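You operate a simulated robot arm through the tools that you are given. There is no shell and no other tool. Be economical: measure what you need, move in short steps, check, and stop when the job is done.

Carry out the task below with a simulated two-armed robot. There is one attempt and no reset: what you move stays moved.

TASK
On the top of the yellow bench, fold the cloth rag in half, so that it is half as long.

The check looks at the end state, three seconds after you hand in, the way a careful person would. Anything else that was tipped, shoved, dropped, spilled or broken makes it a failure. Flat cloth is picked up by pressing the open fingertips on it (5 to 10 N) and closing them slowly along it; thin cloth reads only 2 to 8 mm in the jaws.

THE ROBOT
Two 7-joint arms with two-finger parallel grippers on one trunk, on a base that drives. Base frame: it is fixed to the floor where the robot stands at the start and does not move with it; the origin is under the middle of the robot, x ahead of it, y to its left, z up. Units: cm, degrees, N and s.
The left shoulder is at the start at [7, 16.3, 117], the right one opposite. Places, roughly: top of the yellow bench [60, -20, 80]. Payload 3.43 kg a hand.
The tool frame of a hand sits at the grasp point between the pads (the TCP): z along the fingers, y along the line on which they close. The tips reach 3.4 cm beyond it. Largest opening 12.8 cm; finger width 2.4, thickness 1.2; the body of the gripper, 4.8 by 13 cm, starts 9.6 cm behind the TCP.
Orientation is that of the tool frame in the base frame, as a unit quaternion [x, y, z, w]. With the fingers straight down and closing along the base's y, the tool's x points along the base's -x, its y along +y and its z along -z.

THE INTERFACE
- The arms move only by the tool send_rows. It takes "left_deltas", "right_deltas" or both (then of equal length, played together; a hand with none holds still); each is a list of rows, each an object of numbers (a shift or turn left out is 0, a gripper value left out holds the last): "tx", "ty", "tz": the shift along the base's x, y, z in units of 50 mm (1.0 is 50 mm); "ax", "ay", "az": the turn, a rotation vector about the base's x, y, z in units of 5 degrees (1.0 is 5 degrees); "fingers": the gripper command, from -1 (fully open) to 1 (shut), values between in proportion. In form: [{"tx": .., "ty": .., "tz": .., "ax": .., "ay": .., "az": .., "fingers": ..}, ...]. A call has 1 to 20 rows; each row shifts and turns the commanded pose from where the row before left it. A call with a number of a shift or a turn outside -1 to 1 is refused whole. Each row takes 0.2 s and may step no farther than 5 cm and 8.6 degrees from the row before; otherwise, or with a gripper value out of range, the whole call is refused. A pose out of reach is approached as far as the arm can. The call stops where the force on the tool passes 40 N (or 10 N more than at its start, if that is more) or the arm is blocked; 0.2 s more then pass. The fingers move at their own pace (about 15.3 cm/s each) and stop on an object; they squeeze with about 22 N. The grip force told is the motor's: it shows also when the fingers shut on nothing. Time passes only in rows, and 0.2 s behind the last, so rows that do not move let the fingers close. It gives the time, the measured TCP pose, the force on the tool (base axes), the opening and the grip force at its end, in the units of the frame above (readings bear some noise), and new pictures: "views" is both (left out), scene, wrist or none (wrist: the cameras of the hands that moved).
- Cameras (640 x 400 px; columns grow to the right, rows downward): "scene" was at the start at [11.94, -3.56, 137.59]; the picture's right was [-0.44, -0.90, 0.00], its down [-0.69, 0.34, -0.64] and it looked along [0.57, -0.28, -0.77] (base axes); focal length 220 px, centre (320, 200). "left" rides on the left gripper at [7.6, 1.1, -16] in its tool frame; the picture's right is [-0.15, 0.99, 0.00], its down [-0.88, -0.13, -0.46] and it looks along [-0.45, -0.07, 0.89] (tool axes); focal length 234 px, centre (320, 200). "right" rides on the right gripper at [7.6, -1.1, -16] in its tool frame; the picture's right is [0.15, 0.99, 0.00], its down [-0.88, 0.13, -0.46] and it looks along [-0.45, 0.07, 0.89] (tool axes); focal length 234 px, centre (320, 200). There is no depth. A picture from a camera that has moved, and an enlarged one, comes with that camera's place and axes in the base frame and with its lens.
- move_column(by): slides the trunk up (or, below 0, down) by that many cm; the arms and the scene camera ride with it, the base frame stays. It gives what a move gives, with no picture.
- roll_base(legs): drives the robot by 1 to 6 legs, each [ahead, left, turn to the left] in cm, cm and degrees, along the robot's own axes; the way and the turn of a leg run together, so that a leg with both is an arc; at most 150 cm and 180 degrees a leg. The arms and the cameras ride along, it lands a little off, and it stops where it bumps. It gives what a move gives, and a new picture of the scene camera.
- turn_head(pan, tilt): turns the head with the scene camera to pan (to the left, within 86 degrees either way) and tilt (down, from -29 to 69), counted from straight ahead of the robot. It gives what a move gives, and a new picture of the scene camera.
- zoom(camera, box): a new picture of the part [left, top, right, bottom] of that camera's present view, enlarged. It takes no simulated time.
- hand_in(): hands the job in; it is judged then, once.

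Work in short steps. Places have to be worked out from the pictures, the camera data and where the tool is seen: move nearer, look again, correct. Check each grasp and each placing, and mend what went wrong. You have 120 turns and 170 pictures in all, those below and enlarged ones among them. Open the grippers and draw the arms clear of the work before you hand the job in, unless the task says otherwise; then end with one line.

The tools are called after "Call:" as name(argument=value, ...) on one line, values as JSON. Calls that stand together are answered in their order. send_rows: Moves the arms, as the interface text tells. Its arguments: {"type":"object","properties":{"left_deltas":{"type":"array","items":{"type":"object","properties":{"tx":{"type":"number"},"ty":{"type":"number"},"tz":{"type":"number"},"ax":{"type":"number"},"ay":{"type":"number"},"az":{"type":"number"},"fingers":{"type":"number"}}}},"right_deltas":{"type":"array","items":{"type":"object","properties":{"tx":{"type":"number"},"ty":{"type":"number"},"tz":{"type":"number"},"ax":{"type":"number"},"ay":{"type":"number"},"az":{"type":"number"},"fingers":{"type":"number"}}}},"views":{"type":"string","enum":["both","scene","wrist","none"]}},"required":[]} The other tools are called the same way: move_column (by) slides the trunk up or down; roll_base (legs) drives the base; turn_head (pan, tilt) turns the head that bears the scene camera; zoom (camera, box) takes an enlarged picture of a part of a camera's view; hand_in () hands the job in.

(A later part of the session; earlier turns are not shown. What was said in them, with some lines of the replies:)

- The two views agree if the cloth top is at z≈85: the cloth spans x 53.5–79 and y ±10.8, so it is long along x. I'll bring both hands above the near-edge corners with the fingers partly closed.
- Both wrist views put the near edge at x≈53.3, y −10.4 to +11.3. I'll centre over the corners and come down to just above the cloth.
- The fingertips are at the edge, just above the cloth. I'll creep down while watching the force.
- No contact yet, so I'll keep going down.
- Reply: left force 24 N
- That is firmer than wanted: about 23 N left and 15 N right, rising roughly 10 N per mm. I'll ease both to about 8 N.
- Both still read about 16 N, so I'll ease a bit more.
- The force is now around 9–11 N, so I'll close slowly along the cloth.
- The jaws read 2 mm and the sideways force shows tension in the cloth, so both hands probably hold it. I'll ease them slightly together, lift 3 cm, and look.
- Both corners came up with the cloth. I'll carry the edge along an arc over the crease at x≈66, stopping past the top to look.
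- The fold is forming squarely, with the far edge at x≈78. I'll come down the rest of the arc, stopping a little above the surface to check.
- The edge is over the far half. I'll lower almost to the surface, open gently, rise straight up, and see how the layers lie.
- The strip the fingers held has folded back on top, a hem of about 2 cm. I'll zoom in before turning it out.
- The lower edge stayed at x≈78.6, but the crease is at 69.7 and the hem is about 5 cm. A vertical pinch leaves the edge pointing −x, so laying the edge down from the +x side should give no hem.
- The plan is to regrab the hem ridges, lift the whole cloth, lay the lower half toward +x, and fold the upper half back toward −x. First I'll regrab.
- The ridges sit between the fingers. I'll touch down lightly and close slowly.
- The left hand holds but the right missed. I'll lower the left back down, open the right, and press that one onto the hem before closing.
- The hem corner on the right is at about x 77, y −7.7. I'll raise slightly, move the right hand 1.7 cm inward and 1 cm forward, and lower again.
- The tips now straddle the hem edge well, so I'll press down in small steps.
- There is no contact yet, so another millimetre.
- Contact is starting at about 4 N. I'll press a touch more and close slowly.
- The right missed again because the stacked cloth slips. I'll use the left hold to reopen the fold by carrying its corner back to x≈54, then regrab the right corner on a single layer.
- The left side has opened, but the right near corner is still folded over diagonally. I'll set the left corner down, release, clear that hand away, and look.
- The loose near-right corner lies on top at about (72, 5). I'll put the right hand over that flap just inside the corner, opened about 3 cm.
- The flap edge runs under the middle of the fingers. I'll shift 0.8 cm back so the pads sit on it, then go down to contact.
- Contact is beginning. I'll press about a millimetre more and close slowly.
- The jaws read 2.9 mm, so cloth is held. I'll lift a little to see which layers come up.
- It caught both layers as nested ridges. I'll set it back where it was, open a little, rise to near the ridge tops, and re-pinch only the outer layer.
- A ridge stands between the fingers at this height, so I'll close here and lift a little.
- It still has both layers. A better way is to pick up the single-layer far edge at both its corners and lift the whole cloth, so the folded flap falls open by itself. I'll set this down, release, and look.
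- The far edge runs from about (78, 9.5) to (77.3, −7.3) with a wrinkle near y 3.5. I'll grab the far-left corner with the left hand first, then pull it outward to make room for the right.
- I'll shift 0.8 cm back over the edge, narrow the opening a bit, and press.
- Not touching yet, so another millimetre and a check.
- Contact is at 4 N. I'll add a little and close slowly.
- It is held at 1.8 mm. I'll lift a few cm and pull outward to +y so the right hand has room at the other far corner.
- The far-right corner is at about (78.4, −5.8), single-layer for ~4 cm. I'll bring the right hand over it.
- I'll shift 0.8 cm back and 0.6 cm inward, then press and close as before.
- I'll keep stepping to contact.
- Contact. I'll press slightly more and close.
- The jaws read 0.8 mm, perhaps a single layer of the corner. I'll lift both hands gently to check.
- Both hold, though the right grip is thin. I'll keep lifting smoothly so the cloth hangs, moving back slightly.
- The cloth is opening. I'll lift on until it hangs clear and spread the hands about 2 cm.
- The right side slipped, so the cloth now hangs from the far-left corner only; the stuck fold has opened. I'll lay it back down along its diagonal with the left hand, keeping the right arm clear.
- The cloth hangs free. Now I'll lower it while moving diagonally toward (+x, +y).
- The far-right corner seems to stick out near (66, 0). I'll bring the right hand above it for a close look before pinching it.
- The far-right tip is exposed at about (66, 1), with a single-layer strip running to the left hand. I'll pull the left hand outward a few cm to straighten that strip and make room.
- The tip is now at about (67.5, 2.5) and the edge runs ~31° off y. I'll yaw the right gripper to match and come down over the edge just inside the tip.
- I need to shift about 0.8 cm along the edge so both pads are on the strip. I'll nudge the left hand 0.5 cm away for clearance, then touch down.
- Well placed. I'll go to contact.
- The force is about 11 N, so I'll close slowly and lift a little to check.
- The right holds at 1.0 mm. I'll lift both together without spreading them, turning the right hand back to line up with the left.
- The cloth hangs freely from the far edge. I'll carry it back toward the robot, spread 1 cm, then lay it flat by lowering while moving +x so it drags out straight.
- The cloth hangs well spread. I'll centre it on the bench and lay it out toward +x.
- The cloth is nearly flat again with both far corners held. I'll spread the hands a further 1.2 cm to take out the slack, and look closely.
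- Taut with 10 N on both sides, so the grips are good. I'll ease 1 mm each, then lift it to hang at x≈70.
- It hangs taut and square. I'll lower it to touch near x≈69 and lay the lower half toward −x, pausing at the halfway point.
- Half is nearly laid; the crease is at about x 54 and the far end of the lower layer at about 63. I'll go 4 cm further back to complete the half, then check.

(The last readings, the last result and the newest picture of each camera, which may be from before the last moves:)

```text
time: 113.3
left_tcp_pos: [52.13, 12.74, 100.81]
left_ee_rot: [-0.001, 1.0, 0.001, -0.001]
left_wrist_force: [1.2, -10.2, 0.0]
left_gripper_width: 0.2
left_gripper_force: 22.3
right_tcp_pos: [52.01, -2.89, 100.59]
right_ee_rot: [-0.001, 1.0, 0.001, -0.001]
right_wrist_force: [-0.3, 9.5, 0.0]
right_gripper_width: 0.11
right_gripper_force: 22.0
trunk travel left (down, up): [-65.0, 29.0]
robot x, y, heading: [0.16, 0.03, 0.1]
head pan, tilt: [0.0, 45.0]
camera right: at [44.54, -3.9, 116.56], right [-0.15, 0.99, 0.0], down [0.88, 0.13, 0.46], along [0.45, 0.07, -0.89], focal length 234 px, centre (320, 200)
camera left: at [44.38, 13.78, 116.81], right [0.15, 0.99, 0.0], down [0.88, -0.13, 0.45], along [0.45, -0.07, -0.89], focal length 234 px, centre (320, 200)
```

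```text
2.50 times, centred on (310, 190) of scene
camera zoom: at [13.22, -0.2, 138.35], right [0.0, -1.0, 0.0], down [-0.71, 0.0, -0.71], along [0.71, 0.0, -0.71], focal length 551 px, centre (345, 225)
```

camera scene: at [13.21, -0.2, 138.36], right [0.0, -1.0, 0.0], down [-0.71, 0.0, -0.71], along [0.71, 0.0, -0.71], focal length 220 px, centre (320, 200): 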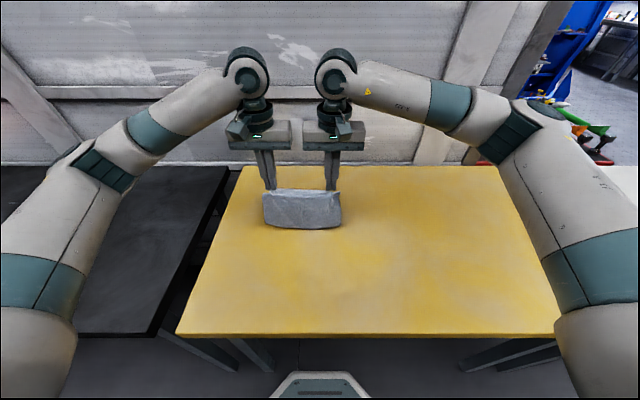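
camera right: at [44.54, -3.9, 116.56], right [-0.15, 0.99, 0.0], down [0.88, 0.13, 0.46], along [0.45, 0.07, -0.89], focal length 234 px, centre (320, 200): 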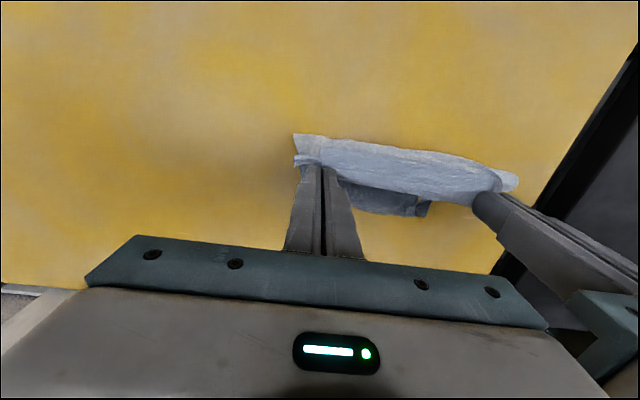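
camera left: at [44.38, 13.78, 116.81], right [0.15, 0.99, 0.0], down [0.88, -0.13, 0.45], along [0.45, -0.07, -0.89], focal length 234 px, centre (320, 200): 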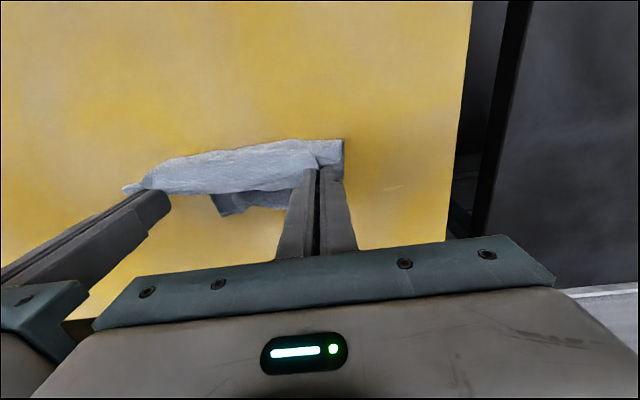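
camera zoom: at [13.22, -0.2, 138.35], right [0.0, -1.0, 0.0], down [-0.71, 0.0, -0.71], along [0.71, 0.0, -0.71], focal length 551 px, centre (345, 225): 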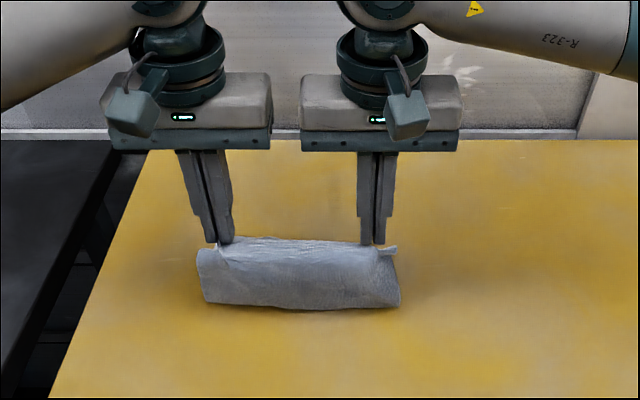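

The lower layer's edge is visible at x≈60.5, so the crease should be near 48. I'll move back and down a bit more to lay more of the lower half.

Call:
send_rows(right_deltas=[{"tz": -0.15, "tx": -0.15}, {"tz": -0.15, "tx": -0.2}, {"tz": -0.1, "tx": -0.2}, {"tx": -0.2}, {"tx": -0.1}, {}], left_deltas=[{"tz": -0.15, "tx": -0.15}, {"tz": -0.15, "tx": -0.2}, {"tz": -0.1, "tx": -0.2}, {"tx": -0.2}, {"tx": -0.1}, {}], views="wrist")

Call:
zoom(camera="scene", box=[220, 110, 400, 270])

```text
time: 114.7
left_tcp_pos: [47.79, 12.63, 98.77]
left_ee_rot: [-0.001, 1.0, 0.0, -0.002]
left_wrist_force: [-0.2, -8.8, -0.3]
left_gripper_width: 0.22
left_gripper_force: 22.1
right_tcp_pos: [47.9, -2.77, 98.56]
right_ee_rot: [0.0, 1.0, 0.0, 0.0]
right_wrist_force: [0.3, 8.3, -0.3]
right_gripper_width: 0.09
right_gripper_force: 22.1
trunk travel left (down, up): [-65.0, 29.0]
robot x, y, heading: [-0.12, 0.0, 0.3]
head pan, tilt: [0.0, 45.0]
camera right: at [40.29, -3.86, 114.57], right [-0.15, 0.99, 0.0], down [0.88, 0.13, 0.46], along [0.45, 0.07, -0.89], focal length 234 px, centre (320, 200)
camera left: at [40.12, 13.79, 114.78], right [0.15, 0.99, 0.0], down [0.88, -0.13, 0.46], along [0.45, -0.07, -0.89], focal length 234 px, centre (320, 200)
```

right: 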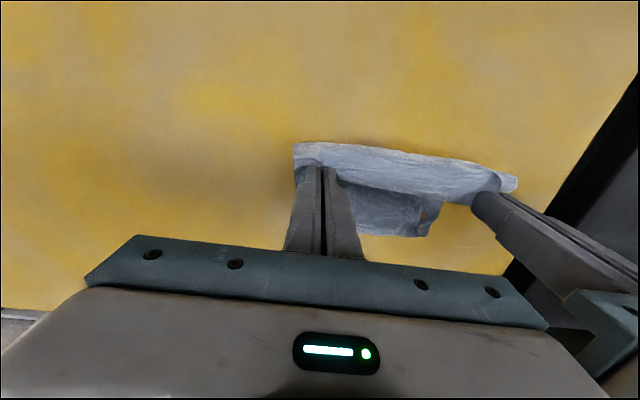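
left: 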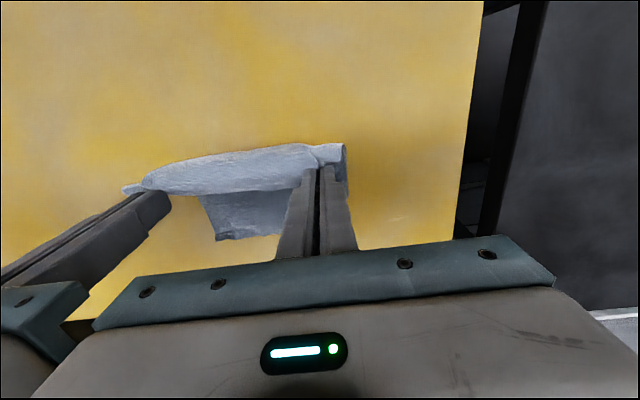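

```text
2.50 times, centred on (310, 190) of scene
camera zoom: at [13.21, -0.2, 138.36], right [0.0, -1.0, 0.0], down [-0.71, 0.0, -0.71], along [0.71, 0.0, -0.71], focal length 551 px, centre (345, 225)
```

zoom: 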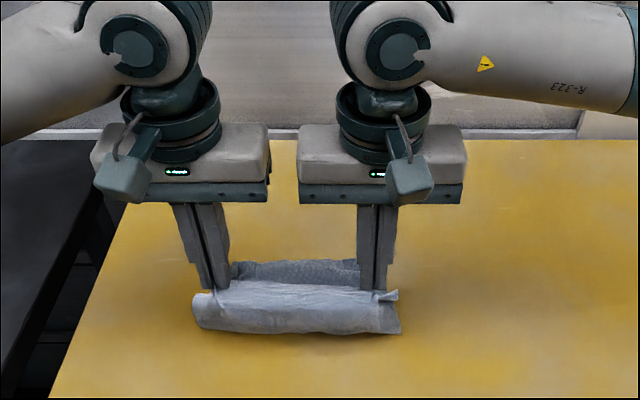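

The lower edge is at x≈59.3 and the crease at about 48. Now I'll fold the held edge back over toward +x onto that edge, keeping low so slack stays at the crease.

Call:
send_rows(right_deltas=[{"tx": 0.3, "tz": -0.02}, {"tx": 0.3, "tz": -0.1}, {"tx": 0.3, "tz": -0.17}, {"tx": 0.3, "tz": -0.23}, {"tx": 0.28, "tz": -0.3}, {"tx": 0.25, "tz": -0.33}, {"tx": 0.2, "tz": -0.35}, {"tx": 0.12, "tz": -0.2}, {"tx": 0.05, "tz": -0.08}, {}], left_deltas=[{"tx": 0.3, "tz": -0.02}, {"tx": 0.3, "tz": -0.1}, {"tx": 0.3, "tz": -0.17}, {"tx": 0.3, "tz": -0.23}, {"tx": 0.28, "tz": -0.3}, {"tx": 0.25, "tz": -0.33}, {"tx": 0.2, "tz": -0.35}, {"tx": 0.12, "tz": -0.22}, {"tx": 0.05, "tz": -0.1}, {}], views="wrist")

Call:
zoom(camera="scene", box=[220, 110, 400, 270])

```text
time: 116.9
left_tcp_pos: [58.24, 12.51, 89.65]
left_ee_rot: [0.0, 1.0, 0.0, -0.001]
left_wrist_force: [0.0, -8.0, -0.1]
left_gripper_width: 0.2
left_gripper_force: 21.7
right_tcp_pos: [58.38, -2.98, 89.56]
right_ee_rot: [0.0, 1.0, 0.0, 0.001]
right_wrist_force: [-0.8, 8.4, 0.5]
right_gripper_width: 0.13
right_gripper_force: 22.1
trunk travel left (down, up): [-65.0, 29.0]
robot x, y, heading: [0.16, 0.19, -0.1]
head pan, tilt: [0.0, 45.0]
camera right: at [50.79, -3.89, 105.62], right [-0.15, 0.99, 0.0], down [0.88, 0.13, 0.46], along [0.45, 0.07, -0.89], focal length 234 px, centre (320, 200)
camera left: at [50.68, 13.74, 105.62], right [0.15, 0.99, 0.0], down [0.88, -0.13, 0.46], along [0.45, -0.07, -0.89], focal length 234 px, centre (320, 200)
```

right: 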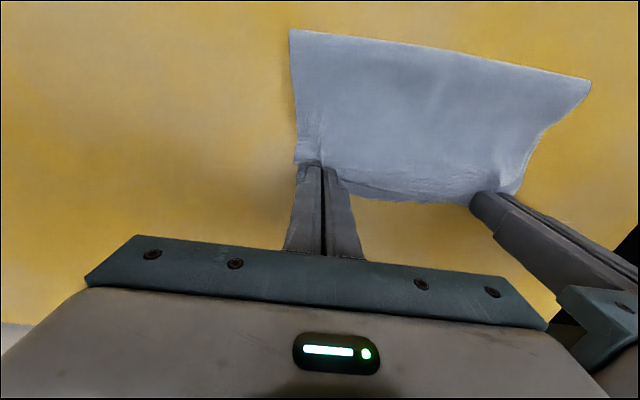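
left: 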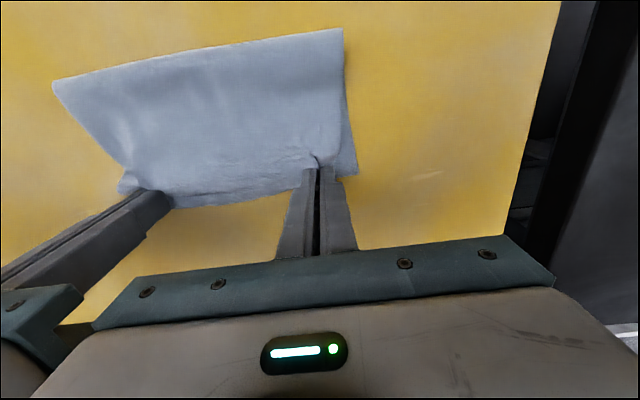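

```text
2.50 times, centred on (310, 190) of scene
camera zoom: at [13.19, -0.2, 138.36], right [0.0, -1.0, 0.0], down [-0.71, 0.0, -0.71], along [0.71, 0.0, -0.71], focal length 551 px, centre (345, 225)
```

zoom: 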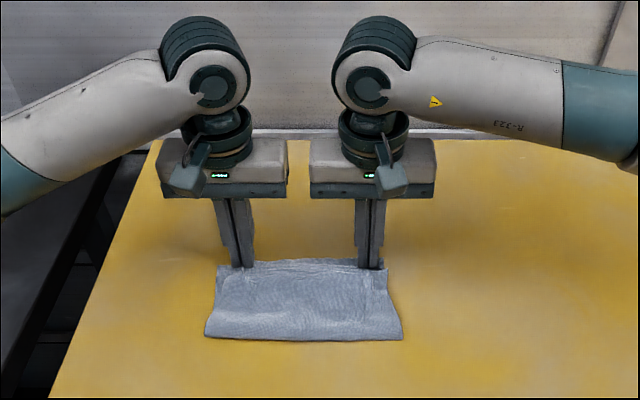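

A clean half fold, with the crease at x≈48 and the edges meeting near 59. I'll lower the last few mm, ease the tension, open gently, and rise.

Call:
send_rows(right_deltas=[{"tz": -0.1, "ty": 0.03}, {"tz": -0.04}, {}, {"fingers": 0.95}, {"fingers": 0.9}, {"fingers": 0.84}, {}, {"tz": 0.15}, {"tz": 0.3}, {"tz": 0.6}, {"tz": 0.8}, {"tz": 0.8}, {}], left_deltas=[{"tz": -0.1, "ty": -0.03}, {"tz": -0.04}, {}, {"fingers": 0.95}, {"fingers": 0.9}, {"fingers": 0.84}, {}, {"tz": 0.15}, {"tz": 0.3}, {"tz": 0.6}, {"tz": 0.8}, {"tz": 0.8}, {}], views="none")

Call:
zoom(camera="right", box=[220, 0, 540, 240])

Call:
zoom(camera="scene", box=[240, 160, 380, 260])

```text
time: 119.7
left_tcp_pos: [58.42, 12.52, 102.25]
left_ee_rot: [-0.001, 1.0, 0.0, -0.001]
left_wrist_force: [-0.2, 0.4, -1.1]
left_gripper_width: 1.01
left_gripper_force: 0.0
right_tcp_pos: [58.37, -2.56, 102.11]
right_ee_rot: [0.001, 1.0, -0.001, -0.001]
right_wrist_force: [-0.3, 0.0, 0.0]
right_gripper_width: 1.02
right_gripper_force: 0.2
trunk travel left (down, up): [-65.0, 29.0]
robot x, y, heading: [-0.01, -0.33, 0.1]
head pan, tilt: [0.0, 45.0]
```

```text
1.67 times, centred on (380, 120) of right
camera zoom: at [50.82, -3.69, 118.22], right [-0.15, 0.99, 0.0], down [0.88, 0.13, 0.45], along [0.45, 0.07, -0.89], focal length 390 px, centre (220, 333)
```

zoom: 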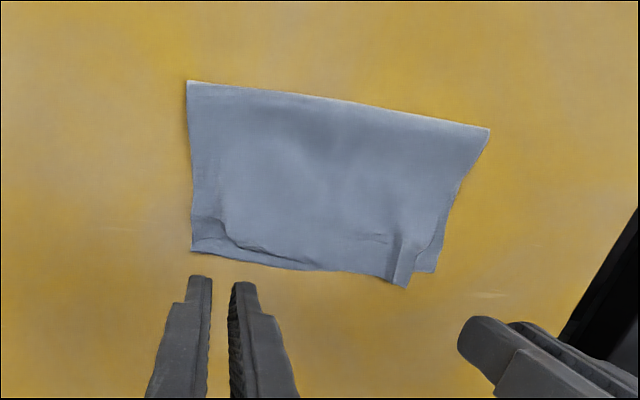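

```text
4.00 times, centred on (310, 210) of scene
camera zoom: at [13.3, -0.19, 138.34], right [0.0, -1.0, 0.0], down [-0.71, 0.0, -0.71], along [0.71, 0.0, -0.71], focal length 881 px, centre (360, 160)
```

zoom: 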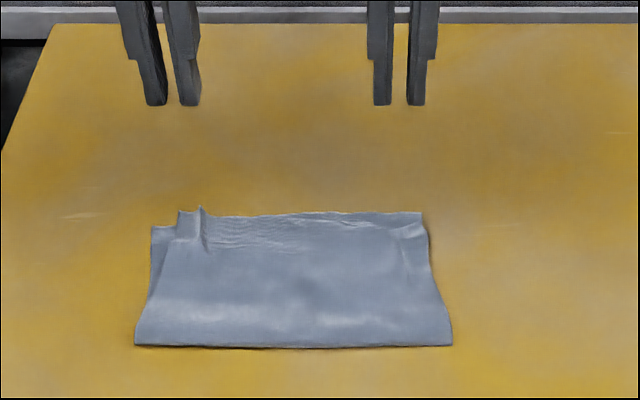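

The cloth is folded in half with edges aligned within about a centimetre and only a small ridge left at the pinch. I'll open the grippers, draw the arms up and aside, and take a final look.

Call:
send_rows(right_deltas=[{"tz": 0.6, "fingers": -0.5}, {"tz": 0.5, "ty": -0.5}, {"ty": -0.9}, {"ty": -0.9}, {"ty": -0.9}, {}], left_deltas=[{"tz": 0.6, "fingers": -0.5}, {"tz": 0.5, "ty": 0.4}, {"ty": 0.8}, {"ty": 0.8}, {"ty": 0.4}, {}], views="scene")

Call:
zoom(camera="scene", box=[250, 170, 370, 250])

```text
time: 121.1
left_tcp_pos: [58.29, 24.72, 107.68]
left_ee_rot: [0.0, 1.0, 0.0, -0.001]
left_wrist_force: [0.6, 0.3, 0.0]
left_gripper_width: 9.59
left_gripper_force: 0.1
right_tcp_pos: [58.42, -18.52, 107.51]
right_ee_rot: [0.0, 1.0, -0.001, -0.001]
right_wrist_force: [0.6, -0.2, 0.4]
right_gripper_width: 9.58
right_gripper_force: 0.1
trunk travel left (down, up): [-65.0, 29.0]
robot x, y, heading: [0.1, -0.28, -0.2]
head pan, tilt: [0.0, 45.0]
camera scene: at [13.25, -0.1, 138.35], right [0.0, -1.0, 0.0], down [-0.71, 0.0, -0.71], along [0.71, 0.0, -0.71], focal length 220 px, centre (320, 200)
```

scene: 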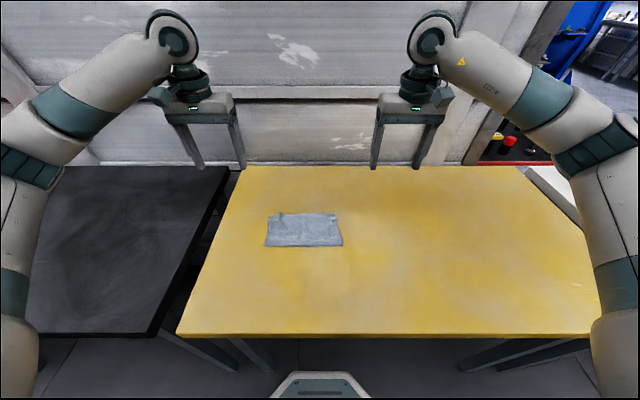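

```text
5.00 times, centred on (310, 210) of scene
camera zoom: at [13.25, -0.1, 138.35], right [0.0, -1.0, 0.0], down [-0.71, 0.0, -0.71], along [0.71, 0.0, -0.71], focal length 1102 px, centre (370, 150)
```

zoom: 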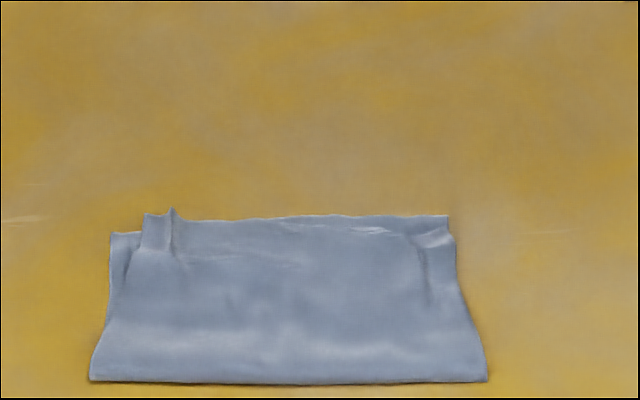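

The cloth lies folded in half on the bench, nothing else has moved, and the arms are clear with the grippers open. Handing in.

Call:
hand_in()

```text
The job is handed in.
```

The rag is folded in half on the yellow bench, about 11.5 cm long instead of 25, with its edges within about 1 cm and a small ridge at one corner; I saw nothing else disturbed.
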